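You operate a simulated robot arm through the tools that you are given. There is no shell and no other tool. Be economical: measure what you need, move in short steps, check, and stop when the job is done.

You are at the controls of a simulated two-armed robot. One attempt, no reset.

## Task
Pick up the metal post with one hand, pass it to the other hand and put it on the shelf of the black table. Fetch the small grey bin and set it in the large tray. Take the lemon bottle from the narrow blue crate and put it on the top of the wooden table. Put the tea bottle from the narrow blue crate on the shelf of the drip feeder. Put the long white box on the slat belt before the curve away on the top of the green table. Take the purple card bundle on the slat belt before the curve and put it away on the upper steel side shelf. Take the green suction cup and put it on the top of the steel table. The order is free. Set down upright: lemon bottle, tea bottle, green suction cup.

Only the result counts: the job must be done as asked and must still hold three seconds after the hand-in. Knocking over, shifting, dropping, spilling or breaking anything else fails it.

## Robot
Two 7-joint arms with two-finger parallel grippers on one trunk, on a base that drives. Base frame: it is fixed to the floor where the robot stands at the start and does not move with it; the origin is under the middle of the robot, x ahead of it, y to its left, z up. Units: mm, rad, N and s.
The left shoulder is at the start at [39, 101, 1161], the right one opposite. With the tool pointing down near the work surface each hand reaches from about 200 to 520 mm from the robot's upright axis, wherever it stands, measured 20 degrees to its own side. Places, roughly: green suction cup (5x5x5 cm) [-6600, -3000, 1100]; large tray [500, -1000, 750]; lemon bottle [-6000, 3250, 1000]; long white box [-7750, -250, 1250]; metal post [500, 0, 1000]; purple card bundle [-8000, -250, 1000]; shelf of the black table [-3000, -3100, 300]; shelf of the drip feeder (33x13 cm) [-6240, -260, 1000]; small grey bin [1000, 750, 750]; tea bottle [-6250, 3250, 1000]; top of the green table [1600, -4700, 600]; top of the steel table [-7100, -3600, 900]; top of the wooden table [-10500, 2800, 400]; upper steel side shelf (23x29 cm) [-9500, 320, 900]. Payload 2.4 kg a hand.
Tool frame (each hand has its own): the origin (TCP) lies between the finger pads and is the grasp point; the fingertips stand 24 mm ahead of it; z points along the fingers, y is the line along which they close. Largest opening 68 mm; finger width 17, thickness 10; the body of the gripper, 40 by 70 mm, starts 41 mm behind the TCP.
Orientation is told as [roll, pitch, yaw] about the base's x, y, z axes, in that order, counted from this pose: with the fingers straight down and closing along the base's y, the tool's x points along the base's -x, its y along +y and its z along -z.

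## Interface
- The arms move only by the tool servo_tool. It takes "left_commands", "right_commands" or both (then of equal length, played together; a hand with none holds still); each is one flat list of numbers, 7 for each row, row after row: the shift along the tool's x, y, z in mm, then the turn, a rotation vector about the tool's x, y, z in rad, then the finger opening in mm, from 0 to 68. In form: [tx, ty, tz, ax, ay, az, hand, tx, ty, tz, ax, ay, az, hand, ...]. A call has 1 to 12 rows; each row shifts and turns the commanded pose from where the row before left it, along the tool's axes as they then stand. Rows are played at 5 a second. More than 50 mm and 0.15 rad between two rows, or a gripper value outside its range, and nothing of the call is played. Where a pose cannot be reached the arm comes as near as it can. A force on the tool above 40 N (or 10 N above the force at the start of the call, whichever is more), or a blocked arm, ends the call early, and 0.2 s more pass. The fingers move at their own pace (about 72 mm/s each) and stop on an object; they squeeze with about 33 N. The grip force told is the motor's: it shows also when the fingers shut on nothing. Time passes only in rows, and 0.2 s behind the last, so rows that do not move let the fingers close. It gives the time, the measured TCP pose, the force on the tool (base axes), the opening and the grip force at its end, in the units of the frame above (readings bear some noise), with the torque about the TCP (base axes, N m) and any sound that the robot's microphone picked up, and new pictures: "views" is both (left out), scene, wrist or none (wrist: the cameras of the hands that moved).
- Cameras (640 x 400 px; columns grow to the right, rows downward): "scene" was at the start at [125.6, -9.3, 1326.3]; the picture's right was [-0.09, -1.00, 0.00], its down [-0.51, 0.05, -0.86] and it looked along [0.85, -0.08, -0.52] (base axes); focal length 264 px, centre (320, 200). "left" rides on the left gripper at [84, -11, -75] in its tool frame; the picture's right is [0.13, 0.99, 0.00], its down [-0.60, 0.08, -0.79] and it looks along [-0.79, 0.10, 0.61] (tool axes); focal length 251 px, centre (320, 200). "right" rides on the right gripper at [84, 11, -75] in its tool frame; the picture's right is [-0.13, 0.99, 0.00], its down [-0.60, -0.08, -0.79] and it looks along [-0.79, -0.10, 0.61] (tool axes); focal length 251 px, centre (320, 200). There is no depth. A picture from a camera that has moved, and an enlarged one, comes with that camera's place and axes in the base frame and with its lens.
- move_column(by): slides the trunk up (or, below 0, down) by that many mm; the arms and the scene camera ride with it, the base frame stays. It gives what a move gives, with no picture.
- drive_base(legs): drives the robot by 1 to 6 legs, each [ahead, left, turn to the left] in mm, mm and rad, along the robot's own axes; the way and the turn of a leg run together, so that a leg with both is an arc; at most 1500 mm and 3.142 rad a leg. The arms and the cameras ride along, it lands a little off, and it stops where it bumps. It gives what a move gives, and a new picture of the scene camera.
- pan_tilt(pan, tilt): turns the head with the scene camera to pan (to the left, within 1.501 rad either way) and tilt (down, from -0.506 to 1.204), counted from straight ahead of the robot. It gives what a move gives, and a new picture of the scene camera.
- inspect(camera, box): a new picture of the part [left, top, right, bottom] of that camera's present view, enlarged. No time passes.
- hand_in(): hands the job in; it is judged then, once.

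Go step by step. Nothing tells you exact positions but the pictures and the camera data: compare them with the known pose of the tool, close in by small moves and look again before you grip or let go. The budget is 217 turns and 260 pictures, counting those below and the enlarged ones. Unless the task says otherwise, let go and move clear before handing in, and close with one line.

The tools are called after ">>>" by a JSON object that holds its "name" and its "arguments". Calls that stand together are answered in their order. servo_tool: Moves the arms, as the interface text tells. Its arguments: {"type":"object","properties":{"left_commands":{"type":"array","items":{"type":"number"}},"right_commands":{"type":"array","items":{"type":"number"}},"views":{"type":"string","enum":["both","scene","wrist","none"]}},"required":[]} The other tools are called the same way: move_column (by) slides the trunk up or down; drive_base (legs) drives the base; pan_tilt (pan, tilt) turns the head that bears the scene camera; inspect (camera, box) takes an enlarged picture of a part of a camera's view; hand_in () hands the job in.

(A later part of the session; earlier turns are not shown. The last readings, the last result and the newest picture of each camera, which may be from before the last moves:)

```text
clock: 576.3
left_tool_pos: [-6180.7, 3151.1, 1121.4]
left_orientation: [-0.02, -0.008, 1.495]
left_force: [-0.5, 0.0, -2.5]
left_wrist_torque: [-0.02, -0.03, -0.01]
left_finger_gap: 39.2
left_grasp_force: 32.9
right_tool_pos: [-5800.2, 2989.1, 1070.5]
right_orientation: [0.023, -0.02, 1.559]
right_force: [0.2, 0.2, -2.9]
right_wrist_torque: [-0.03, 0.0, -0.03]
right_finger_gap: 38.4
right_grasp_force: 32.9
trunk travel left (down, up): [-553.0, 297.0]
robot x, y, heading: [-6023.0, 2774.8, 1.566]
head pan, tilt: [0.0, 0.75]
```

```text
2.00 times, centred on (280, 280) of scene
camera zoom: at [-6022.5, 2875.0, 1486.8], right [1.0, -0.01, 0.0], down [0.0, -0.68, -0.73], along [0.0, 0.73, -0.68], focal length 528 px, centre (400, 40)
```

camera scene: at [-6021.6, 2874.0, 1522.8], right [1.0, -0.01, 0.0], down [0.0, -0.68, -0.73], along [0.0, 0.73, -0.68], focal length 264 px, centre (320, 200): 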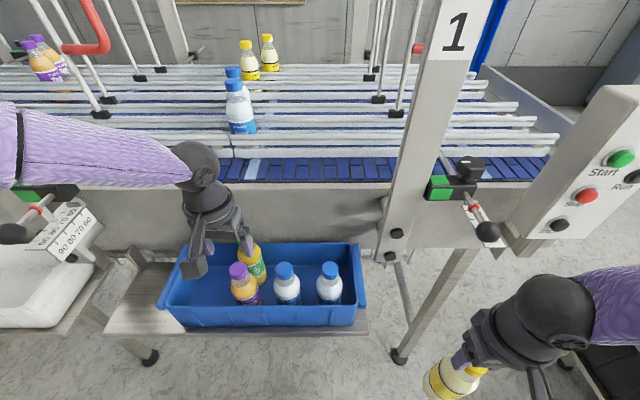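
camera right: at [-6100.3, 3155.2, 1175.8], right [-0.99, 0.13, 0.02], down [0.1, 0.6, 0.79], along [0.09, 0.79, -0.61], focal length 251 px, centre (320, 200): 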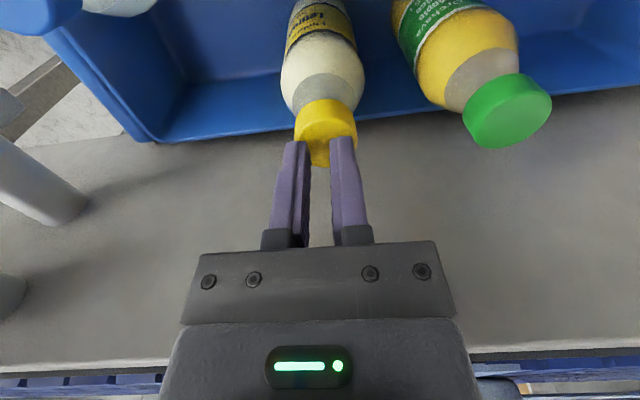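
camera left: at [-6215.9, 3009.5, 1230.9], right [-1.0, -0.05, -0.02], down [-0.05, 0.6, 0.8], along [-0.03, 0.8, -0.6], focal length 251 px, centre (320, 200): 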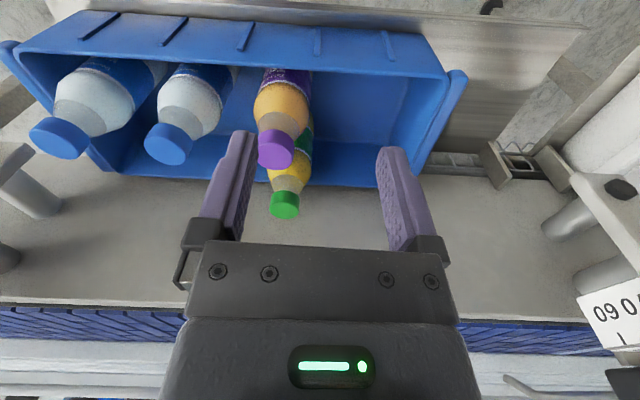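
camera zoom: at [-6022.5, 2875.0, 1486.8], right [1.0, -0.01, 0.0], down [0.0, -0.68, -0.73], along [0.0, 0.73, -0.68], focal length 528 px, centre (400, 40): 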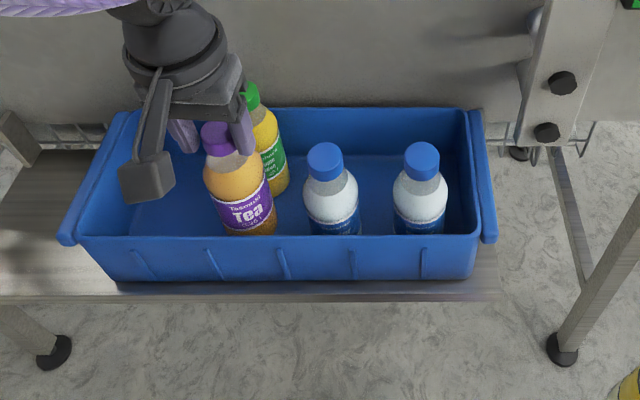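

Both bottles held. Raise, back out, and drive to the wooden table area around [−10500,2800].

>>> {"name": "move_column", "arguments": {"by": 150}}

>>> {"name": "drive_base", "arguments": {"legs": [[-1400, 0, 0], [-120, 1400, 0], [0, 1450, 0], [0, 1400, 0]]}}

>>> {"name": "pan_tilt", "arguments": {"pan": 0.1, "tilt": 0.4}}

```text
clock: 578.0
left_tool_pos: [-6181.5, 3152.4, 1274.2]
left_orientation: [-0.024, -0.015, 1.495]
left_force: [-0.1, -0.2, -3.3]
left_wrist_torque: [-0.02, 0.0, -0.01]
left_finger_gap: 38.9
left_grasp_force: 33.3
right_tool_pos: [-5799.4, 2989.7, 1220.5]
right_orientation: [0.024, -0.019, 1.561]
right_force: [0.5, -0.7, -3.8]
right_wrist_torque: [-0.05, 0.01, 0.0]
right_finger_gap: 38.4
right_grasp_force: 33.1
trunk travel left (down, up): [-703.0, 147.0]
robot x, y, heading: [-6024.2, 2775.8, 1.565]
head pan, tilt: [0.0, 0.75]
```

```text
clock: 605.0
left_tool_pos: [-10422.4, 1741.5, 1272.7]
left_orientation: [-0.02, -0.018, 1.467]
left_force: [-0.3, -0.6, -3.7]
left_wrist_torque: [-0.01, 0.0, 0.02]
left_finger_gap: 37.9
left_grasp_force: 32.7
right_tool_pos: [-10046.6, 1569.0, 1220.2]
right_orientation: [0.024, -0.021, 1.532]
right_force: [0.0, -1.1, -2.8]
right_wrist_torque: [-0.09, 0.01, 0.0]
right_finger_gap: 37.2
right_grasp_force: 32.2
trunk travel left (down, up): [-703.0, 147.0]
robot x, y, heading: [-10274.4, 1359.0, 1.54]
head pan, tilt: [0.0, 0.75]
camera scene: at [-10271.8, 1455.3, 1637.0], right [1.0, -0.03, 0.0], down [-0.02, -0.68, -0.73], along [0.02, 0.73, -0.68], focal length 264 px, centre (320, 200)
```

scene: 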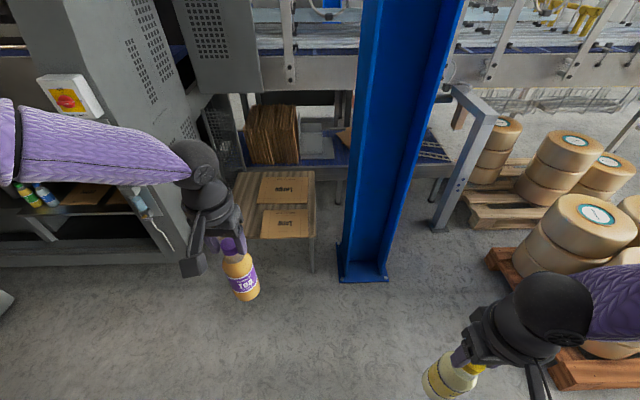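

```text
clock: 605.9
left_tool_pos: [-10421.9, 1741.8, 1273.0]
left_orientation: [-0.022, -0.014, 1.465]
left_force: [0.9, -0.6, -2.1]
left_wrist_torque: [-0.03, 0.0, 0.0]
left_finger_gap: 37.8
left_grasp_force: 32.9
right_tool_pos: [-10045.8, 1568.9, 1220.2]
right_orientation: [0.024, -0.022, 1.533]
right_force: [1.1, 0.0, -2.8]
right_wrist_torque: [-0.01, -0.03, -0.02]
right_finger_gap: 37.1
right_grasp_force: 33.1
trunk travel left (down, up): [-703.0, 147.0]
robot x, y, heading: [-10274.7, 1362.5, 1.536]
head pan, tilt: [0.099, 0.4]
camera scene: at [-10280.4, 1464.9, 1668.0], right [1.0, 0.07, 0.0], down [0.03, -0.39, -0.92], along [-0.06, 0.92, -0.39], focal length 264 px, centre (320, 200)
```

scene: 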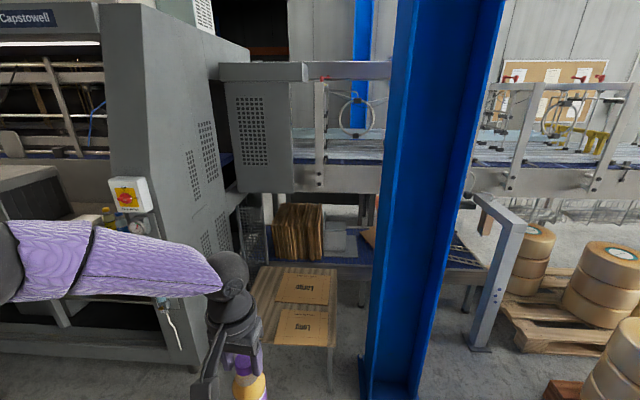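

The wooden table (x≈−10730…−10285, y≈2450…3116) has two cards; its left strip is free. Pull the left hand back and position for the right hand.

>>> {"name": "servo_tool", "arguments": {"left_commands": [40, 0, 0, 0, 0, 0, 10, 40, 0, 0, 0, 0, 0, 10, 40, 0, 0, 0, 0, 0, 10], "views": "none"}}

>>> {"name": "drive_base", "arguments": {"legs": [[0, 500, 0.035], [720, 0, 0]]}}

>>> {"name": "pan_tilt", "arguments": {"pan": -0.3, "tilt": 0.75}}

```text
clock: 606.7
left_tool_pos: [-10436.0, 1620.9, 1271.0]
left_orientation: [-0.022, -0.016, 1.466]
left_force: [-0.6, 0.4, -2.7]
left_wrist_torque: [-0.05, -0.02, -0.02]
left_finger_gap: 37.6
left_grasp_force: 33.5
right_tool_pos: [-10046.1, 1567.6, 1221.1]
right_orientation: [0.026, -0.021, 1.531]
right_force: [-0.2, 0.2, -2.5]
right_wrist_torque: [-0.01, 0.0, 0.03]
right_finger_gap: 37.2
right_grasp_force: 33.1
trunk travel left (down, up): [-703.0, 147.0]
robot x, y, heading: [-10274.4, 1365.9, 1.54]
head pan, tilt: [0.099, 0.4]
```

```text
clock: 613.2
left_tool_pos: [-10939.6, 2362.3, 1271.1]
left_orientation: [-0.021, -0.015, 1.488]
left_force: [0.0, -0.1, -2.9]
left_wrist_torque: [0.03, 0.0, 0.03]
left_finger_gap: 37.9
left_grasp_force: 33.0
right_tool_pos: [-10545.9, 2319.8, 1220.4]
right_orientation: [0.024, -0.019, 1.554]
right_force: [-0.7, 0.3, -2.4]
right_wrist_torque: [0.0, -0.02, 0.0]
right_finger_gap: 37.0
right_grasp_force: 33.9
trunk travel left (down, up): [-703.0, 147.0]
robot x, y, heading: [-10772.8, 2104.8, 1.562]
head pan, tilt: [0.099, 0.4]
camera scene: at [-10778.9, 2210.0, 1668.0], right [1.0, 0.09, 0.0], down [0.03, -0.39, -0.92], along [-0.08, 0.92, -0.39], focal length 264 px, centre (320, 200)
```

scene: 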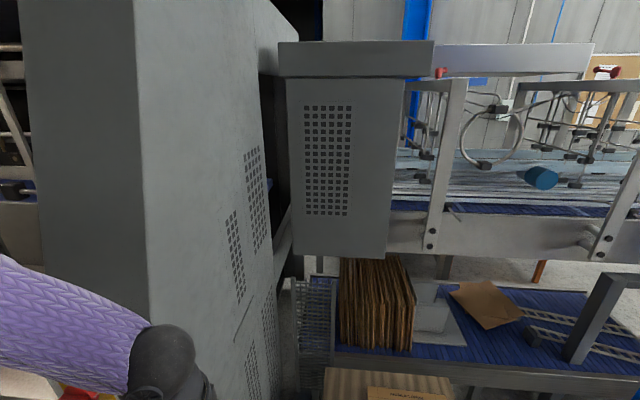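

```text
clock: 614.1
left_tool_pos: [-10938.0, 2362.2, 1271.1]
left_orientation: [-0.022, -0.015, 1.488]
left_force: [0.7, 0.1, -2.7]
left_wrist_torque: [-0.03, 0.01, -0.02]
left_finger_gap: 37.7
left_grasp_force: 33.4
right_tool_pos: [-10545.9, 2318.5, 1221.6]
right_orientation: [0.024, -0.021, 1.555]
right_force: [0.1, 0.0, -2.6]
right_wrist_torque: [0.0, -0.04, -0.03]
right_finger_gap: 36.8
right_grasp_force: 32.6
trunk travel left (down, up): [-703.0, 147.0]
robot x, y, heading: [-10771.3, 2106.3, 1.557]
head pan, tilt: [-0.3, 0.75]
camera scene: at [-10745.5, 2196.3, 1637.0], right [0.95, -0.3, 0.0], down [-0.21, -0.65, -0.73], along [0.22, 0.7, -0.68], focal length 264 px, centre (320, 200)
```

scene: 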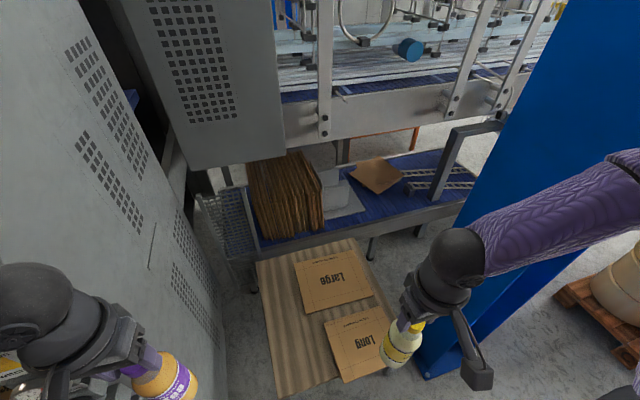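

Free strip on the table is x −10835…−10590. Shift left 90, lower the trunk, then extend the lemon over the table.

>>> {"name": "drive_base", "arguments": {"legs": [[0, 80, 0.01]]}}

>>> {"name": "move_column", "arguments": {"by": -300}}

>>> {"name": "move_column", "arguments": {"by": -250}}

>>> {"name": "servo_tool", "arguments": {"right_commands": [-40, 5, 0, 0, 0, 0, 10, -40, 5, 0, 0, 0, 0, 10, -40, 5, 0, 0, 0, 0, 10, -40, 5, 0, 0, 0, 0, 10, -40, 10, 0, 0, 0, 0, 10, -40, 10, 0, 0, 0, 0, 10, 0, 0, 0, 0, 0, 0, 10], "views": "scene"}}

```text
clock: 615.1
left_tool_pos: [-11020.2, 2361.8, 1271.0]
left_orientation: [-0.022, -0.015, 1.497]
left_force: [0.5, 0.8, -1.2]
left_wrist_torque: [-0.01, -0.02, 0.0]
left_finger_gap: 37.8
left_grasp_force: 33.3
right_tool_pos: [-10628.1, 2322.4, 1221.3]
right_orientation: [0.024, -0.021, 1.563]
right_force: [-0.5, 0.4, -3.5]
right_wrist_torque: [0.02, -0.01, 0.0]
right_finger_gap: 36.7
right_grasp_force: 33.4
trunk travel left (down, up): [-703.0, 147.0]
robot x, y, heading: [-10853.5, 2104.4, 1.572]
head pan, tilt: [-0.3, 0.75]
camera scene: at [-10827.0, 2196.9, 1637.0], right [0.95, -0.3, 0.0], down [-0.2, -0.65, -0.73], along [0.22, 0.7, -0.68], focal length 264 px, centre (320, 200)
```

scene: 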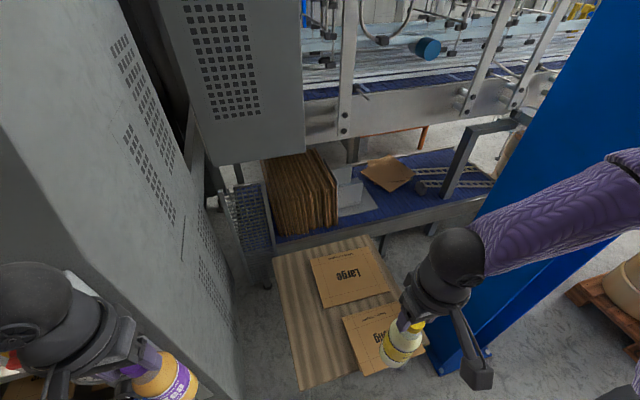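

```text
clock: 618.1
left_tool_pos: [-11020.4, 2360.1, 972.2]
left_orientation: [-0.02, -0.016, 1.497]
left_force: [0.1, -0.8, -3.1]
left_wrist_torque: [-0.03, -0.03, -0.04]
left_finger_gap: 37.7
left_grasp_force: 33.4
right_tool_pos: [-10627.7, 2320.9, 920.7]
right_orientation: [0.025, -0.021, 1.564]
right_force: [-0.1, -0.3, -2.0]
right_wrist_torque: [-0.03, 0.03, -0.02]
right_finger_gap: 36.8
right_grasp_force: 32.9
trunk travel left (down, up): [-403.0, 447.0]
robot x, y, heading: [-10849.1, 2106.9, 1.567]
head pan, tilt: [-0.3, 0.75]
```

```text
clock: 620.7
left_tool_pos: [-11019.9, 2362.6, 712.2]
left_orientation: [-0.024, 0.029, 1.497]
left_force: [-1.0, -0.3, -3.0]
left_wrist_torque: [-0.01, 0.0, -0.01]
left_finger_gap: 37.7
left_grasp_force: 32.7
right_tool_pos: [-10628.0, 2318.8, 658.6]
right_orientation: [0.025, 0.052, 1.564]
right_force: [0.0, -0.1, -3.4]
right_wrist_torque: [0.0, 0.01, -0.01]
right_finger_gap: 36.7
right_grasp_force: 33.1
trunk travel left (down, up): [-153.0, 697.0]
robot x, y, heading: [-10848.5, 2105.1, 1.576]
head pan, tilt: [-0.3, 0.75]
```

```text
clock: 622.3
left_tool_pos: [-11021.4, 2362.1, 712.1]
left_orientation: [-0.024, 0.03, 1.497]
left_force: [0.0, 0.8, -2.4]
left_wrist_torque: [-0.03, -0.01, -0.01]
left_finger_gap: 37.8
left_grasp_force: 32.8
right_tool_pos: [-10660.0, 2543.4, 659.0]
right_orientation: [0.024, 0.05, 1.565]
right_force: [0.7, 0.3, -3.5]
right_wrist_torque: [0.02, 0.0, -0.01]
right_finger_gap: 36.7
right_grasp_force: 33.1
right hand out of reach, approached as far as the arm can: row 6
trunk travel left (down, up): [-153.0, 697.0]
robot x, y, heading: [-10852.5, 2110.3, 1.572]
head pan, tilt: [-0.3, 0.75]
camera scene: at [-10825.7, 2271.5, 1082.4], right [0.95, -0.3, 0.0], down [-0.2, -0.65, -0.73], along [0.22, 0.7, -0.68], focal length 264 px, centre (320, 200)
```

scene: 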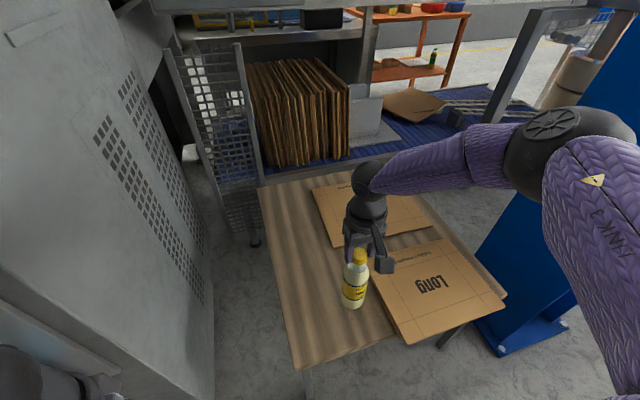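

The bottle hangs over bare wood, ~100 mm from the card. Level the hand and lower in small steps, watching force.

>>> {"name": "servo_tool", "arguments": {"right_commands": [0, 0, 0, 0, -0.05, 0, 10, 0, 0, 8, 0, 0, 0, 10, 0, 0, 6, 0, 0, 0, 10, 0, 0, 6, 0, 0, 0, 10, 0, 0, 0, 0, 0, 0, 10], "views": "none"}}

>>> {"name": "inspect", "arguments": {"camera": "scene", "box": [250, 200, 450, 380]}}

```text
clock: 623.5
left_tool_pos: [-11022.0, 2362.0, 711.0]
left_orientation: [-0.024, 0.03, 1.497]
left_force: [-0.3, -0.1, -2.9]
left_wrist_torque: [0.0, -0.01, -0.02]
left_finger_gap: 37.6
left_grasp_force: 33.2
right_tool_pos: [-10655.5, 2539.3, 644.2]
right_orientation: [0.026, 0.001, 1.564]
right_force: [0.4, -0.6, -3.1]
right_wrist_torque: [0.02, -0.01, -0.03]
right_finger_gap: 36.8
right_grasp_force: 32.8
right hand out of reach, approached as far as the arm can: row 4
trunk travel left (down, up): [-153.0, 697.0]
robot x, y, heading: [-10848.4, 2104.7, 1.566]
head pan, tilt: [-0.3, 0.75]
```

```text
2.22 times, centred on (350, 290) of scene
camera zoom: at [-10825.7, 2271.5, 1082.4], right [0.95, -0.3, 0.0], down [-0.2, -0.65, -0.73], along [0.22, 0.7, -0.68], focal length 587 px, centre (253, 0)
```

zoom: 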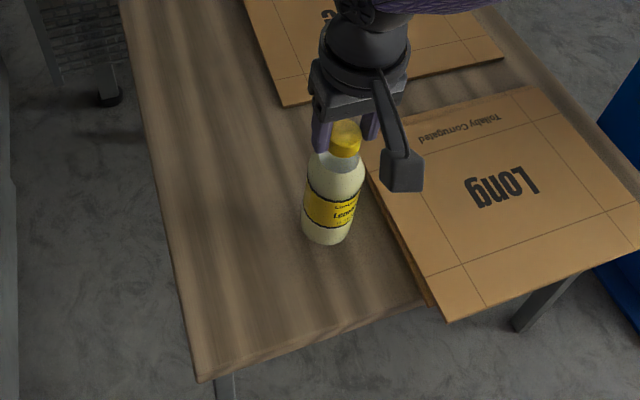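

>>> {"name": "move_column", "arguments": {"by": -25}}

>>> {"name": "move_column", "arguments": {"by": -20}}

>>> {"name": "inspect", "arguments": {"camera": "scene", "box": [250, 180, 450, 360]}}

```text
clock: 624.2
left_tool_pos: [-11021.8, 2361.8, 684.7]
left_orientation: [-0.026, 0.043, 1.497]
left_force: [0.6, 0.1, -2.8]
left_wrist_torque: [-0.05, -0.02, -0.01]
left_finger_gap: 37.3
left_grasp_force: 33.6
right_tool_pos: [-10657.9, 2539.9, 622.3]
right_orientation: [0.026, -0.003, 1.564]
right_force: [-6.0, -4.2, 26.9]
right_wrist_torque: [-0.46, 0.45, -0.03]
right_finger_gap: 36.9
right_grasp_force: 32.7
trunk travel left (down, up): [-128.0, 722.0]
robot x, y, heading: [-10851.0, 2107.6, 1.576]
head pan, tilt: [-0.3, 0.75]
```

```text
clock: 624.5
left_tool_pos: [-11021.7, 2362.8, 683.4]
left_orientation: [-0.027, 0.044, 1.497]
left_force: [-0.3, 0.3, -3.3]
left_wrist_torque: [0.01, 0.0, -0.01]
left_finger_gap: 37.5
left_grasp_force: 33.1
right_tool_pos: [-10658.3, 2541.2, 620.3]
right_orientation: [0.026, -0.007, 1.564]
right_force: [-2.7, -6.3, 21.3]
right_wrist_torque: [-0.72, 0.14, -0.02]
right_finger_gap: 37.3
right_grasp_force: 32.5
trunk travel left (down, up): [-127.0, 723.0]
robot x, y, heading: [-10850.2, 2106.5, 1.572]
head pan, tilt: [-0.3, 0.75]
stopped: the force on the tool passed its limit at 43 N (the readings are from after the stop); the commanded pose is now the measured one
```

```text
2.22 times, centred on (350, 270) of scene
camera zoom: at [-10826.6, 2277.6, 1055.8], right [0.95, -0.3, 0.0], down [-0.2, -0.65, -0.73], along [0.22, 0.7, -0.68], focal length 587 px, centre (253, 44)
```

zoom: 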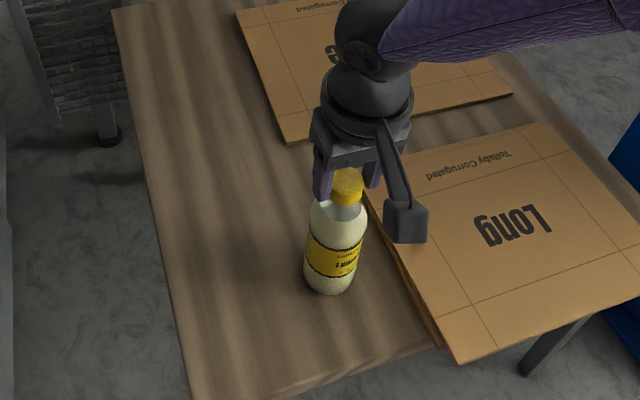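

Contact on the wood. Ease, open, and raise.

>>> {"name": "move_column", "arguments": {"by": 2}}

>>> {"name": "servo_tool", "arguments": {"right_commands": [0, 0, 0, 0, 0, 0, 45, 0, 0, 0, 0, 0, 0, 60, 0, 0, 0, 0, 0, 0, 60], "views": "none"}}

>>> {"name": "move_column", "arguments": {"by": 120}}

>>> {"name": "pan_tilt", "arguments": {"pan": -0.3, "tilt": 0.8}}

```text
clock: 625.1
left_tool_pos: [-11020.7, 2362.7, 684.4]
left_orientation: [-0.026, 0.045, 1.497]
left_force: [0.3, -0.6, -3.1]
left_wrist_torque: [0.0, -0.04, 0.01]
left_finger_gap: 37.5
left_grasp_force: 32.5
right_tool_pos: [-10657.7, 2541.7, 620.2]
right_orientation: [0.023, -0.002, 1.564]
right_force: [-1.7, 0.8, 3.6]
right_wrist_torque: [0.1, 0.21, 0.03]
right_finger_gap: 36.8
right_grasp_force: 33.3
trunk travel left (down, up): [-129.0, 721.0]
robot x, y, heading: [-10847.4, 2106.9, 1.57]
head pan, tilt: [-0.3, 0.75]
```

```text
clock: 625.9
left_tool_pos: [-11021.8, 2364.1, 684.1]
left_orientation: [-0.026, 0.046, 1.498]
left_force: [0.6, 0.3, -2.8]
left_wrist_torque: [-0.02, -0.03, -0.04]
left_finger_gap: 37.4
left_grasp_force: 33.1
right_tool_pos: [-10657.0, 2541.1, 620.8]
right_orientation: [0.027, -0.005, 1.564]
right_force: [0.3, -0.3, -0.4]
right_wrist_torque: [0.0, 0.01, -0.02]
right_finger_gap: 60.2
right_grasp_force: 0.0
trunk travel left (down, up): [-129.0, 721.0]
robot x, y, heading: [-10849.7, 2108.0, 1.568]
head pan, tilt: [-0.3, 0.75]
```

```text
clock: 627.4
left_tool_pos: [-11021.2, 2364.2, 805.5]
left_orientation: [-0.026, 0.048, 1.496]
left_force: [-0.5, 0.1, -2.6]
left_wrist_torque: [-0.03, 0.01, -0.03]
left_finger_gap: 37.2
left_grasp_force: 32.6
right_tool_pos: [-10657.3, 2543.5, 772.0]
right_orientation: [0.027, -0.081, 1.563]
right_force: [0.3, -0.4, -0.1]
right_wrist_torque: [0.02, -0.01, 0.02]
right_finger_gap: 60.2
right_grasp_force: 0.0
trunk travel left (down, up): [-249.0, 601.0]
robot x, y, heading: [-10851.9, 2108.8, 1.57]
head pan, tilt: [-0.3, 0.75]
```

```text
clock: 628.0
left_tool_pos: [-11021.7, 2363.6, 805.5]
left_orientation: [-0.026, 0.045, 1.498]
left_force: [-0.5, -0.4, -2.2]
left_wrist_torque: [0.01, -0.01, -0.03]
left_finger_gap: 37.5
left_grasp_force: 33.2
right_tool_pos: [-10657.1, 2544.2, 772.1]
right_orientation: [0.025, -0.08, 1.562]
right_force: [0.0, -0.3, 0.3]
right_wrist_torque: [0.04, 0.03, -0.01]
right_finger_gap: 59.9
right_grasp_force: 0.0
trunk travel left (down, up): [-249.0, 601.0]
robot x, y, heading: [-10851.9, 2106.4, 1.572]
head pan, tilt: [-0.3, 0.799]
camera scene: at [-10826.6, 2243.4, 1176.3], right [0.95, -0.3, 0.0], down [-0.21, -0.68, -0.7], along [0.21, 0.67, -0.72], focal length 264 px, centre (320, 200)
```

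scene: 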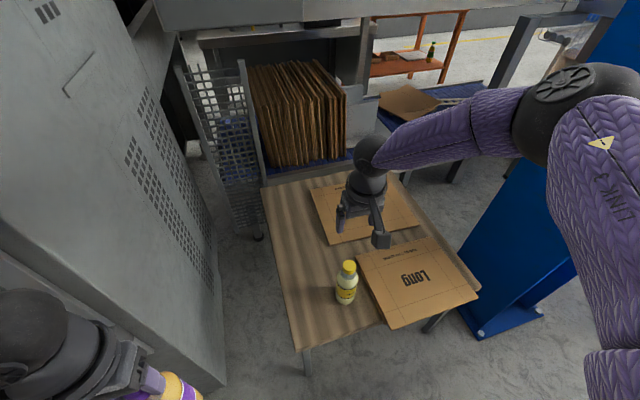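

Lemon bottle stands on the wooden table. Raise and drive with the tea to the drip feeder's open (+x) side.

>>> {"name": "move_column", "arguments": {"by": 380}}

>>> {"name": "drive_base", "arguments": {"legs": [[-800, 0, 0], [0, -1370, 0], [0, -1370, 0], [0, -1370, 0], [0, -1370, 0], [0, 0, 1.571]]}}

>>> {"name": "drive_base", "arguments": {"legs": [[0, 1200, 0]]}}

```text
clock: 631.7
left_tool_pos: [-11021.1, 2363.5, 1183.0]
left_orientation: [-0.027, 0.048, 1.496]
left_force: [-0.1, -0.4, -3.8]
left_wrist_torque: [-0.03, -0.01, 0.0]
left_finger_gap: 37.4
left_grasp_force: 32.8
right_tool_pos: [-10656.2, 2542.1, 1209.1]
right_orientation: [0.027, -0.219, 1.562]
right_force: [-0.5, 0.0, -0.4]
right_wrist_torque: [0.04, 0.01, -0.01]
right_finger_gap: 60.1
right_grasp_force: 0.1
trunk travel left (down, up): [-629.0, 221.0]
robot x, y, heading: [-10852.4, 2108.9, 1.572]
head pan, tilt: [-0.3, 0.799]
```

```text
clock: 636.0
left_tool_pos: [-11017.8, 1577.0, 1184.3]
left_orientation: [-0.026, 0.047, 1.516]
left_force: [1.1, -1.0, -3.1]
left_wrist_torque: [-0.03, 0.02, -0.03]
left_finger_gap: 37.4
left_grasp_force: 33.1
right_tool_pos: [-10656.7, 1762.5, 1210.1]
right_orientation: [0.029, -0.222, 1.578]
right_force: [-0.4, 0.3, 0.3]
right_wrist_torque: [0.0, -0.02, -0.01]
right_finger_gap: 60.0
right_grasp_force: 0.1
trunk travel left (down, up): [-629.0, 221.0]
robot x, y, heading: [-10841.6, 1329.6, 1.589]
head pan, tilt: [-0.3, 0.799]
stopped in leg 1: the robot was blocked; the commanded pose is now the measured one
camera scene: at [-10820.9, 1413.5, 1558.8], right [0.96, -0.28, 0.0], down [-0.2, -0.69, -0.7], along [0.2, 0.67, -0.72], focal length 264 px, centre (320, 200)
```

scene: 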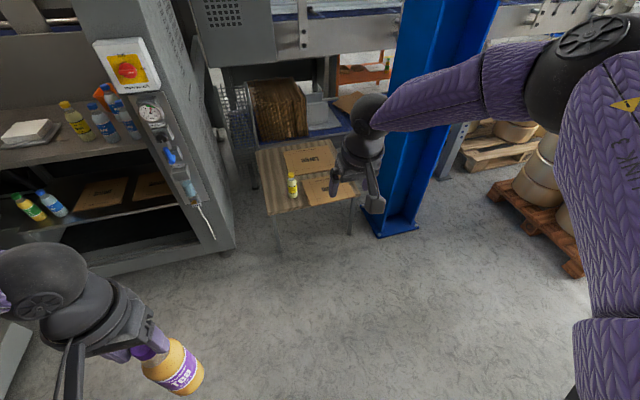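

```text
clock: 642.2
left_tool_pos: [-12243.7, 1566.4, 1184.5]
left_orientation: [-0.025, 0.044, 1.506]
left_force: [0.6, 0.5, -2.8]
left_wrist_torque: [0.05, -0.02, 0.0]
left_finger_gap: 37.1
left_grasp_force: 32.8
right_tool_pos: [-11881.9, 1746.7, 1209.1]
right_orientation: [0.028, -0.222, 1.568]
right_force: [0.5, -0.2, -0.4]
right_wrist_torque: [-0.02, 0.02, 0.02]
right_finger_gap: 60.1
right_grasp_force: 0.2
trunk travel left (down, up): [-629.0, 221.0]
robot x, y, heading: [-12071.4, 1310.5, 1.582]
head pan, tilt: [-0.3, 0.799]
camera scene: at [-12048.8, 1400.0, 1558.7], right [0.96, -0.29, 0.0], down [-0.21, -0.69, -0.7], along [0.2, 0.67, -0.72], focal length 264 px, centre (320, 200)
```

scene: 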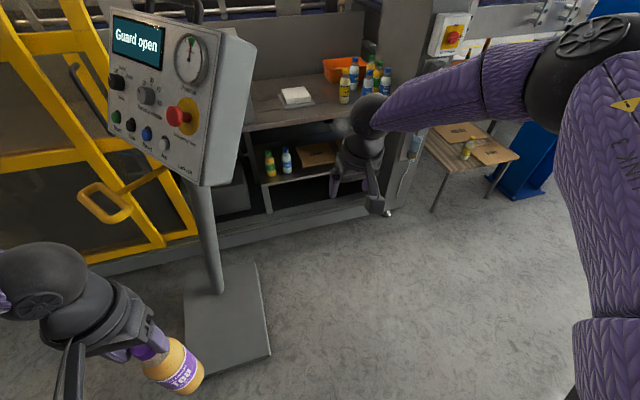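

The back-up stopped against the roll pallet behind and the follow-up ran the wrong way. I return along a clear lane (y≈1380) toward the drip feeder.

>>> {"name": "drive_base", "arguments": {"legs": [[75, 0, -0.011], [0, -1480, 0], [0, -1000, 0], [-80, -1400, 0], [0, -1400, 0], [0, -1300, 0]]}}

```text
clock: 674.2
left_tool_pos: [-5678.0, 1676.0, 1183.8]
left_orientation: [-0.025, 0.046, 1.53]
left_force: [0.2, -0.3, -2.3]
left_wrist_torque: [0.01, 0.01, 0.01]
left_finger_gap: 36.5
left_grasp_force: 33.5
right_tool_pos: [-5320.7, 1864.1, 1210.1]
right_orientation: [0.028, -0.223, 1.594]
right_force: [-0.5, 0.6, -0.5]
right_wrist_torque: [-0.02, -0.02, 0.03]
right_finger_gap: 59.9
right_grasp_force: 0.1
trunk travel left (down, up): [-629.0, 221.0]
robot x, y, heading: [-5503.1, 1422.4, 1.597]
head pan, tilt: [-0.3, 0.799]
camera scene: at [-5479.0, 1513.7, 1558.7], right [0.96, -0.27, 0.0], down [-0.19, -0.69, -0.7], along [0.19, 0.67, -0.72], focal length 264 px, centre (320, 200)
```

scene: 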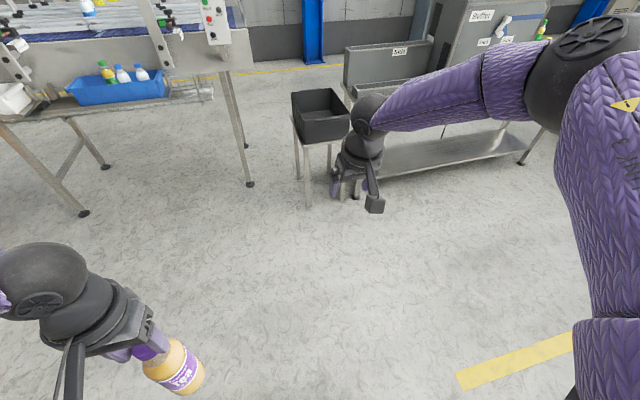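

>>> {"name": "drive_base", "arguments": {"legs": [[0, 0, 1.545], [0, 1380, 0]]}}

>>> {"name": "pan_tilt", "arguments": {"pan": 0.1, "tilt": 0.6}}

```text
clock: 685.0
left_tool_pos: [-5754.5, -152.9, 1183.6]
left_orientation: [-0.026, 0.047, 3.067]
left_force: [-0.2, -0.5, -3.2]
left_wrist_torque: [-0.02, -0.01, 0.01]
left_finger_gap: 35.9
left_grasp_force: 32.9
right_tool_pos: [-5933.1, 210.0, 1210.9]
right_orientation: [0.028, -0.222, 3.132]
right_force: [-0.7, 0.2, -0.8]
right_wrist_torque: [-0.01, -0.02, 0.03]
right_finger_gap: 59.9
right_grasp_force: 0.1
trunk travel left (down, up): [-629.0, 221.0]
robot x, y, heading: [-5496.4, 20.0, 3.138]
head pan, tilt: [-0.3, 0.799]
camera scene: at [-5587.5, 40.1, 1558.7], right [0.3, 0.96, 0.0], down [0.69, -0.21, -0.7], along [-0.67, 0.21, -0.72], focal length 264 px, centre (320, 200)
```

scene: 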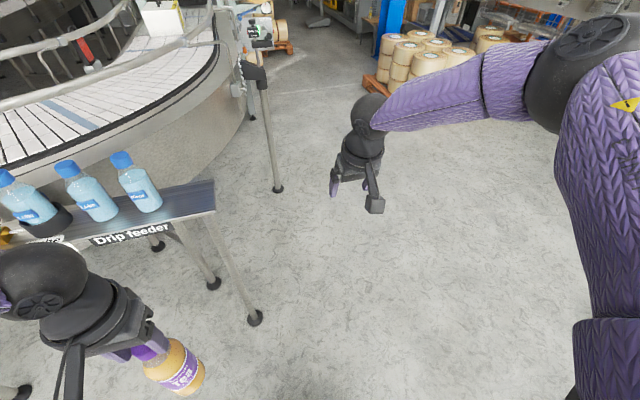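

```text
clock: 685.9
left_tool_pos: [-5754.0, -152.1, 1182.8]
left_orientation: [-0.027, 0.047, 3.069]
left_force: [-0.9, -0.4, -2.8]
left_wrist_torque: [-0.01, -0.02, -0.03]
left_finger_gap: 35.9
left_grasp_force: 33.0
right_tool_pos: [-5933.7, 211.9, 1210.2]
right_orientation: [0.028, -0.222, 3.133]
right_force: [-0.2, 0.2, 0.0]
right_wrist_torque: [-0.01, -0.01, -0.01]
right_finger_gap: 59.8
right_grasp_force: 0.1
trunk travel left (down, up): [-629.0, 221.0]
robot x, y, heading: [-5501.1, 15.3, 3.14]
head pan, tilt: [0.099, 0.6]
camera scene: at [-5598.4, 7.8, 1575.6], right [-0.1, 1.0, 0.0], down [0.56, 0.06, -0.82], along [-0.82, -0.08, -0.57], focal length 264 px, centre (320, 200)
```

scene: 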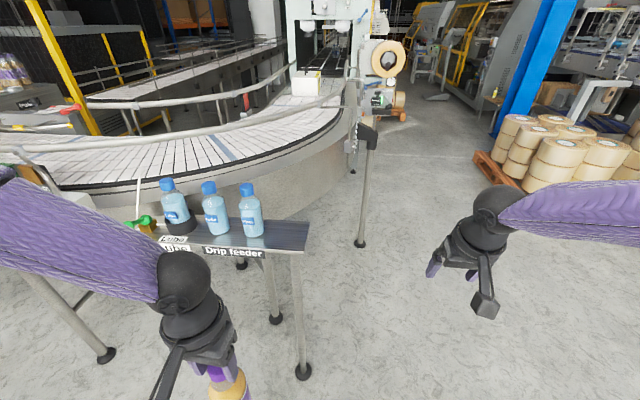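

Shelf's free end: y −230…−97, x −6131…−6260, z≈1015. Raise for clearance, level the bottle, extend the left arm.

>>> {"name": "move_column", "arguments": {"by": 110}}

>>> {"name": "servo_tool", "arguments": {"left_commands": [0, 0, 0, 0, -0.047, 0, 10, -35, 0, 0, 0, 0, 0, 10, -35, 0, 0, 0, 0, 0, 10, -35, 0, 0, 0, 0, 0, 10, -35, 0, 0, 0, 0, 0, 10, 0, 0, 0, 0, 0, 0, 10], "views": "none"}}

```text
clock: 687.3
left_tool_pos: [-5755.3, -153.3, 1293.0]
left_orientation: [-0.026, 0.045, 3.068]
left_force: [-0.1, 0.3, -3.0]
left_wrist_torque: [-0.04, -0.01, -0.01]
left_finger_gap: 36.2
left_grasp_force: 32.5
right_tool_pos: [-5932.5, 211.0, 1320.3]
right_orientation: [0.03, -0.224, 3.133]
right_force: [1.2, -1.1, 0.1]
right_wrist_torque: [0.0, 0.02, 0.01]
right_finger_gap: 60.5
right_grasp_force: 0.0
trunk travel left (down, up): [-739.0, 111.0]
robot x, y, heading: [-5498.8, 14.9, 3.141]
head pan, tilt: [0.099, 0.6]
```

```text
clock: 688.7
left_tool_pos: [-5876.3, -154.7, 1306.7]
left_orientation: [-0.026, -0.002, 3.07]
left_force: [0.1, -0.2, -2.9]
left_wrist_torque: [-0.01, 0.01, 0.01]
left_finger_gap: 36.1
left_grasp_force: 32.9
left hand out of reach, approached as far as the arm can: row 5
right_tool_pos: [-5933.0, 212.8, 1320.5]
right_orientation: [0.03, -0.223, 3.134]
right_force: [0.4, -1.1, -0.6]
right_wrist_torque: [-0.02, 0.01, 0.02]
right_finger_gap: 59.9
right_grasp_force: 0.1
trunk travel left (down, up): [-739.0, 111.0]
robot x, y, heading: [-5494.7, 16.9, 3.144]
head pan, tilt: [0.099, 0.6]
```

>>> {"name": "drive_base", "arguments": {"legs": [[318, 6, -0.003]]}}

>>> {"name": "inspect", "arguments": {"camera": "left", "box": [0, 0, 640, 400]}}

```text
clock: 690.9
left_tool_pos: [-6194.8, -160.2, 1305.8]
left_orientation: [-0.025, -0.002, 3.07]
left_force: [0.1, -0.1, -2.7]
left_wrist_torque: [0.0, -0.03, -0.01]
left_finger_gap: 36.1
left_grasp_force: 33.3
right_tool_pos: [-6249.7, 205.3, 1320.8]
right_orientation: [0.032, -0.224, 3.135]
right_force: [0.7, 0.6, -0.1]
right_wrist_torque: [0.0, -0.01, 0.04]
right_finger_gap: 59.9
right_grasp_force: 0.1
trunk travel left (down, up): [-739.0, 111.0]
robot x, y, heading: [-5815.5, 13.7, 3.141]
head pan, tilt: [0.099, 0.6]
camera scene: at [-5914.8, 2.0, 1685.5], right [-0.1, 1.0, 0.0], down [0.56, 0.06, -0.82], along [-0.82, -0.08, -0.57], focal length 264 px, centre (320, 200)
```

scene: 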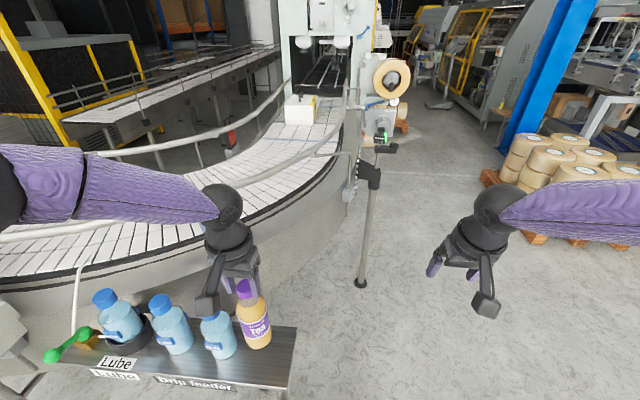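

```text
1.00 times, centred on (320, 200) of left (not enlarged: the box is as wide or as high as the picture)
camera zoom: at [-6110.2, -157.1, 1381.0], right [0.06, -1.0, -0.03], down [-0.61, -0.06, 0.79], along [-0.79, -0.03, -0.61], focal length 251 px, centre (320, 200)
```

zoom: 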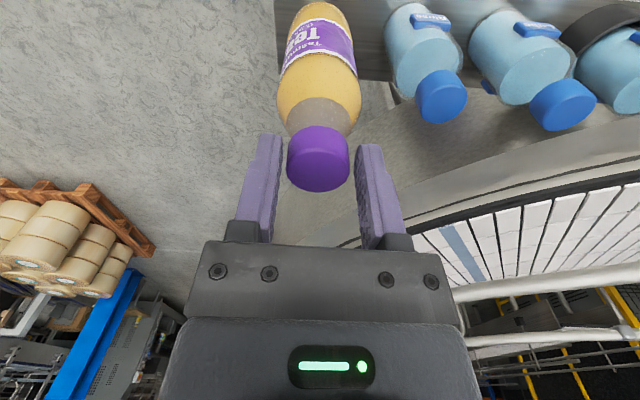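

Lateral position is good; nudge 12 mm deeper and lower with force watch.

>>> {"name": "servo_tool", "arguments": {"left_commands": [-6, 0, 12, 0, 0, 0, 10, -6, 0, 12, 0, 0, 0, 10, 0, 0, 0, 0, 0, 0, 10], "views": "none"}}

>>> {"name": "move_column", "arguments": {"by": -25}}

```text
clock: 691.6
left_tool_pos: [-6190.7, -168.5, 1295.7]
left_orientation: [-0.026, -0.002, 3.068]
left_force: [0.0, -0.1, -2.8]
left_wrist_torque: [-0.01, -0.02, -0.02]
left_finger_gap: 36.0
left_grasp_force: 33.3
left hand out of reach, approached as far as the arm can: row 1, 2
right_tool_pos: [-6249.4, 207.6, 1321.5]
right_orientation: [0.03, -0.224, 3.133]
right_force: [-0.2, 1.1, -0.2]
right_wrist_torque: [-0.01, -0.01, -0.01]
right_finger_gap: 60.0
right_grasp_force: 0.1
trunk travel left (down, up): [-739.0, 111.0]
robot x, y, heading: [-5814.6, 10.9, 3.14]
head pan, tilt: [0.099, 0.6]
```

```text
clock: 692.4
left_tool_pos: [-6189.4, -169.1, 1270.4]
left_orientation: [-0.025, -0.003, 3.068]
left_force: [-0.1, 0.1, -3.2]
left_wrist_torque: [0.02, 0.01, -0.02]
left_finger_gap: 36.0
left_grasp_force: 32.9
right_tool_pos: [-6250.4, 206.6, 1296.6]
right_orientation: [0.03, -0.223, 3.132]
right_force: [0.0, 0.1, 0.1]
right_wrist_torque: [-0.02, 0.0, -0.01]
right_finger_gap: 59.8
right_grasp_force: 0.1
trunk travel left (down, up): [-714.0, 136.0]
robot x, y, heading: [-5816.2, 10.5, 3.14]
head pan, tilt: [0.099, 0.6]
```

>>> {"name": "drive_base", "arguments": {"legs": [[17, -6, 0]]}}

>>> {"name": "move_column", "arguments": {"by": -25}}

>>> {"name": "move_column", "arguments": {"by": -20}}

```text
clock: 693.1
left_tool_pos: [-6206.3, -163.2, 1270.8]
left_orientation: [-0.026, -0.001, 3.071]
left_force: [-0.8, 0.3, -1.9]
left_wrist_torque: [-0.04, -0.01, -0.01]
left_finger_gap: 36.0
left_grasp_force: 33.3
right_tool_pos: [-6266.0, 212.1, 1296.2]
right_orientation: [0.03, -0.222, 3.132]
right_force: [-0.3, -0.5, -0.8]
right_wrist_torque: [-0.02, 0.01, 0.0]
right_finger_gap: 60.1
right_grasp_force: 0.0
trunk travel left (down, up): [-714.0, 136.0]
robot x, y, heading: [-5831.2, 18.5, 3.137]
head pan, tilt: [0.099, 0.6]
camera scene: at [-5931.0, 8.0, 1660.6], right [-0.1, 1.0, 0.0], down [0.56, 0.06, -0.82], along [-0.82, -0.08, -0.57], focal length 264 px, centre (320, 200)
```

scene: 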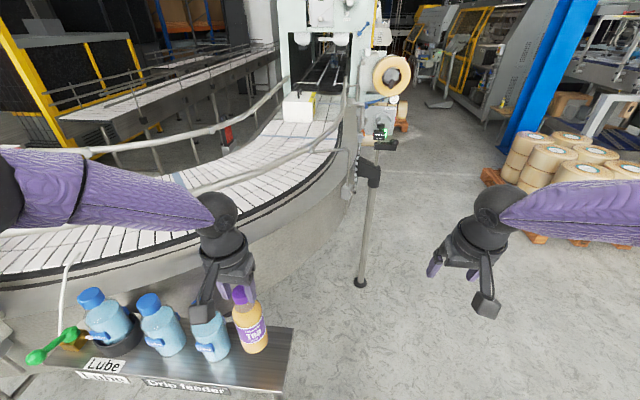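

```text
clock: 693.9
left_tool_pos: [-6206.0, -163.3, 1245.3]
left_orientation: [-0.027, -0.001, 3.07]
left_force: [-0.1, -0.4, -2.9]
left_wrist_torque: [-0.03, -0.03, 0.02]
left_finger_gap: 35.9
left_grasp_force: 33.1
right_tool_pos: [-6265.9, 212.1, 1270.6]
right_orientation: [0.03, -0.226, 3.133]
right_force: [0.0, -0.3, -0.2]
right_wrist_torque: [0.03, -0.02, 0.0]
right_finger_gap: 60.1
right_grasp_force: 0.2
trunk travel left (down, up): [-689.0, 161.0]
robot x, y, heading: [-5832.2, 17.1, 3.138]
head pan, tilt: [0.099, 0.6]
```

```text
clock: 694.5
left_tool_pos: [-6206.4, -161.9, 1226.3]
left_orientation: [-0.025, 0.0, 3.07]
left_force: [0.5, -0.2, -2.8]
left_wrist_torque: [0.0, -0.03, -0.01]
left_finger_gap: 35.6
left_grasp_force: 33.4
right_tool_pos: [-6266.3, 212.3, 1251.2]
right_orientation: [0.03, -0.223, 3.133]
right_force: [0.0, 0.6, 0.2]
right_wrist_torque: [0.03, 0.0, 0.01]
right_finger_gap: 60.0
right_grasp_force: 0.1
trunk travel left (down, up): [-669.0, 181.0]
robot x, y, heading: [-5832.4, 17.2, 3.138]
head pan, tilt: [0.099, 0.6]
```

>>> {"name": "move_column", "arguments": {"by": -12}}

>>> {"name": "move_column", "arguments": {"by": -12}}

>>> {"name": "inspect", "arguments": {"camera": "scene", "box": [180, 220, 340, 380]}}

```text
clock: 695.1
left_tool_pos: [-6205.9, -161.6, 1212.8]
left_orientation: [-0.026, -0.001, 3.069]
left_force: [0.6, 0.2, -2.9]
left_wrist_torque: [-0.01, -0.03, -0.01]
left_finger_gap: 36.1
left_grasp_force: 32.9
right_tool_pos: [-6266.2, 213.0, 1238.5]
right_orientation: [0.032, -0.226, 3.132]
right_force: [1.4, 0.0, 0.1]
right_wrist_torque: [-0.01, 0.0, -0.02]
right_finger_gap: 60.1
right_grasp_force: 0.0
trunk travel left (down, up): [-657.0, 193.0]
robot x, y, heading: [-5828.3, 16.5, 3.139]
head pan, tilt: [0.099, 0.6]
```

```text
clock: 695.7
left_tool_pos: [-6207.2, -161.5, 1201.4]
left_orientation: [-0.027, -0.002, 3.068]
left_force: [-0.4, 0.3, -1.7]
left_wrist_torque: [0.0, 0.0, -0.02]
left_finger_gap: 35.8
left_grasp_force: 33.1
right_tool_pos: [-6266.0, 212.4, 1227.5]
right_orientation: [0.028, -0.223, 3.134]
right_force: [-0.2, -0.5, -0.4]
right_wrist_torque: [0.01, 0.02, 0.01]
right_finger_gap: 60.1
right_grasp_force: 0.0
trunk travel left (down, up): [-645.0, 205.0]
robot x, y, heading: [-5830.8, 18.9, 3.137]
head pan, tilt: [0.099, 0.6]
```

```text
2.50 times, centred on (260, 300) of scene
camera zoom: at [-5932.0, 8.0, 1591.6], right [-0.1, 1.0, 0.0], down [0.56, 0.06, -0.82], along [-0.82, -0.08, -0.57], focal length 660 px, centre (470, -50)
```

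zoom: 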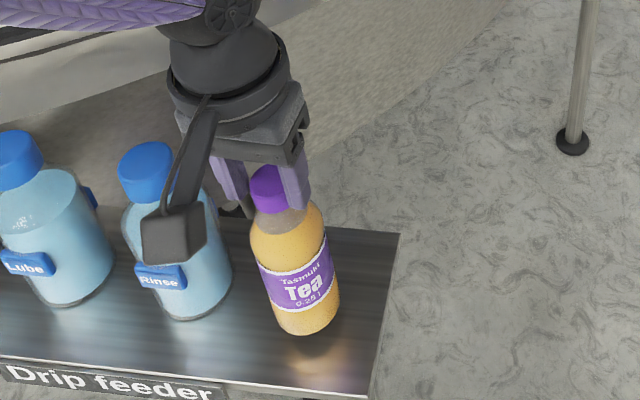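

>>> {"name": "move_column", "arguments": {"by": -9}}

>>> {"name": "move_column", "arguments": {"by": -9}}

>>> {"name": "move_column", "arguments": {"by": -8}}

```text
clock: 696.3
left_tool_pos: [-6206.3, -163.4, 1192.9]
left_orientation: [-0.025, -0.002, 3.068]
left_force: [0.8, -0.4, -3.2]
left_wrist_torque: [0.01, -0.02, 0.03]
left_finger_gap: 35.5
left_grasp_force: 32.8
right_tool_pos: [-6266.3, 212.0, 1216.7]
right_orientation: [0.03, -0.225, 3.133]
right_force: [-1.0, 0.0, -0.3]
right_wrist_torque: [0.0, -0.02, 0.02]
right_finger_gap: 59.9
right_grasp_force: 0.1
trunk travel left (down, up): [-636.0, 214.0]
robot x, y, heading: [-5833.5, 18.1, 3.141]
head pan, tilt: [0.099, 0.6]
```

```text
clock: 696.9
left_tool_pos: [-6206.0, -161.7, 1186.5]
left_orientation: [-0.026, -0.003, 3.07]
left_force: [3.2, -4.7, 24.0]
left_wrist_torque: [-0.28, 0.15, 0.06]
left_finger_gap: 35.9
left_grasp_force: 32.7
right_tool_pos: [-6263.7, 213.0, 1209.0]
right_orientation: [0.029, -0.226, 3.135]
right_force: [-0.1, 0.7, 0.2]
right_wrist_torque: [0.03, -0.04, 0.0]
right_finger_gap: 60.0
right_grasp_force: 0.0
trunk travel left (down, up): [-627.0, 223.0]
robot x, y, heading: [-5834.8, 21.9, 3.147]
head pan, tilt: [0.099, 0.6]
```

```text
clock: 697.2
left_tool_pos: [-6206.0, -161.7, 1185.8]
left_orientation: [-0.025, -0.007, 3.069]
left_force: [7.7, -3.0, 19.5]
left_wrist_torque: [-0.1, -0.9, -0.03]
left_finger_gap: 36.2
left_grasp_force: 33.2
right_tool_pos: [-6265.2, 212.6, 1208.1]
right_orientation: [0.028, -0.226, 3.135]
right_force: [-0.4, 0.6, -0.4]
right_wrist_torque: [-0.03, -0.02, 0.03]
right_finger_gap: 60.4
right_grasp_force: 0.0
trunk travel left (down, up): [-625.0, 224.0]
robot x, y, heading: [-5829.7, 19.1, 3.145]
head pan, tilt: [0.099, 0.6]
stopped: the force on the tool passed its limit at 43 N (the readings are from after the stop); the commanded pose is now the measured one
```

Contact. Ease, open, and lift off.

>>> {"name": "move_column", "arguments": {"by": 2}}

>>> {"name": "servo_tool", "arguments": {"left_commands": [0, 0, 0, 0, 0, 0, 45, 0, 0, 0, 0, 0, 0, 56, 0, 0, 0, 0, 0, 0, 56], "views": "none"}}

>>> {"name": "move_column", "arguments": {"by": 110}}

>>> {"name": "drive_base", "arguments": {"legs": [[-350, 0, 0]]}}

```text
clock: 697.7
left_tool_pos: [-6207.1, -162.0, 1186.2]
left_orientation: [-0.025, -0.007, 3.07]
left_force: [3.2, -0.4, 0.3]
left_wrist_torque: [0.0, -0.34, -0.03]
left_finger_gap: 35.9
left_grasp_force: 32.8
right_tool_pos: [-6264.8, 212.5, 1210.7]
right_orientation: [0.028, -0.225, 3.133]
right_force: [-1.0, -0.9, -0.2]
right_wrist_torque: [0.01, 0.0, -0.02]
right_finger_gap: 60.1
right_grasp_force: 0.1
trunk travel left (down, up): [-627.0, 222.0]
robot x, y, heading: [-5829.8, 17.2, 3.143]
head pan, tilt: [0.099, 0.6]
```

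```text
clock: 698.5
left_tool_pos: [-6208.2, -162.5, 1186.1]
left_orientation: [-0.026, -0.008, 3.07]
left_force: [0.5, -0.6, 0.8]
left_wrist_torque: [0.0, 0.01, -0.01]
left_finger_gap: 55.9
left_grasp_force: 0.0
right_tool_pos: [-6266.5, 212.5, 1209.6]
right_orientation: [0.03, -0.225, 3.132]
right_force: [-0.8, 0.0, 0.3]
right_wrist_torque: [-0.01, 0.01, -0.04]
right_finger_gap: 60.1
right_grasp_force: 0.1
trunk travel left (down, up): [-627.0, 222.0]
robot x, y, heading: [-5832.2, 19.3, 3.135]
head pan, tilt: [0.099, 0.6]
```

```text
clock: 700.0
left_tool_pos: [-6207.7, -161.4, 1295.7]
left_orientation: [-0.026, -0.006, 3.071]
left_force: [0.1, 0.0, 0.2]
left_wrist_torque: [-0.03, -0.02, 0.01]
left_finger_gap: 56.1
left_grasp_force: 0.0
right_tool_pos: [-6265.9, 213.5, 1320.3]
right_orientation: [0.028, -0.223, 3.135]
right_force: [0.1, 1.0, -0.7]
right_wrist_torque: [-0.01, 0.01, -0.01]
right_finger_gap: 60.0
right_grasp_force: 0.0
trunk travel left (down, up): [-737.0, 112.0]
robot x, y, heading: [-5829.8, 18.2, 3.14]
head pan, tilt: [0.099, 0.6]
```

```text
clock: 702.2
left_tool_pos: [-5852.1, -162.9, 1296.6]
left_orientation: [-0.026, -0.007, 3.073]
left_force: [-0.3, -0.2, -1.1]
left_wrist_torque: [0.0, 0.01, 0.01]
left_finger_gap: 56.2
left_grasp_force: 0.1
right_tool_pos: [-5911.6, 211.4, 1319.4]
right_orientation: [0.03, -0.223, 3.135]
right_force: [0.6, 0.0, -0.6]
right_wrist_torque: [0.0, 0.01, 0.0]
right_finger_gap: 59.9
right_grasp_force: 0.1
trunk travel left (down, up): [-737.0, 112.0]
robot x, y, heading: [-5476.7, 16.8, -3.135]
head pan, tilt: [0.099, 0.6]
camera scene: at [-5574.0, 8.0, 1684.2], right [-0.1, 0.99, 0.0], down [0.56, 0.06, -0.83], along [-0.82, -0.08, -0.56], focal length 264 px, centre (320, 200)
```

scene: 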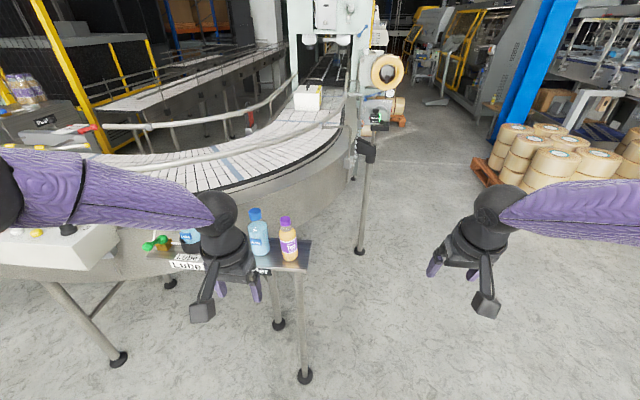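

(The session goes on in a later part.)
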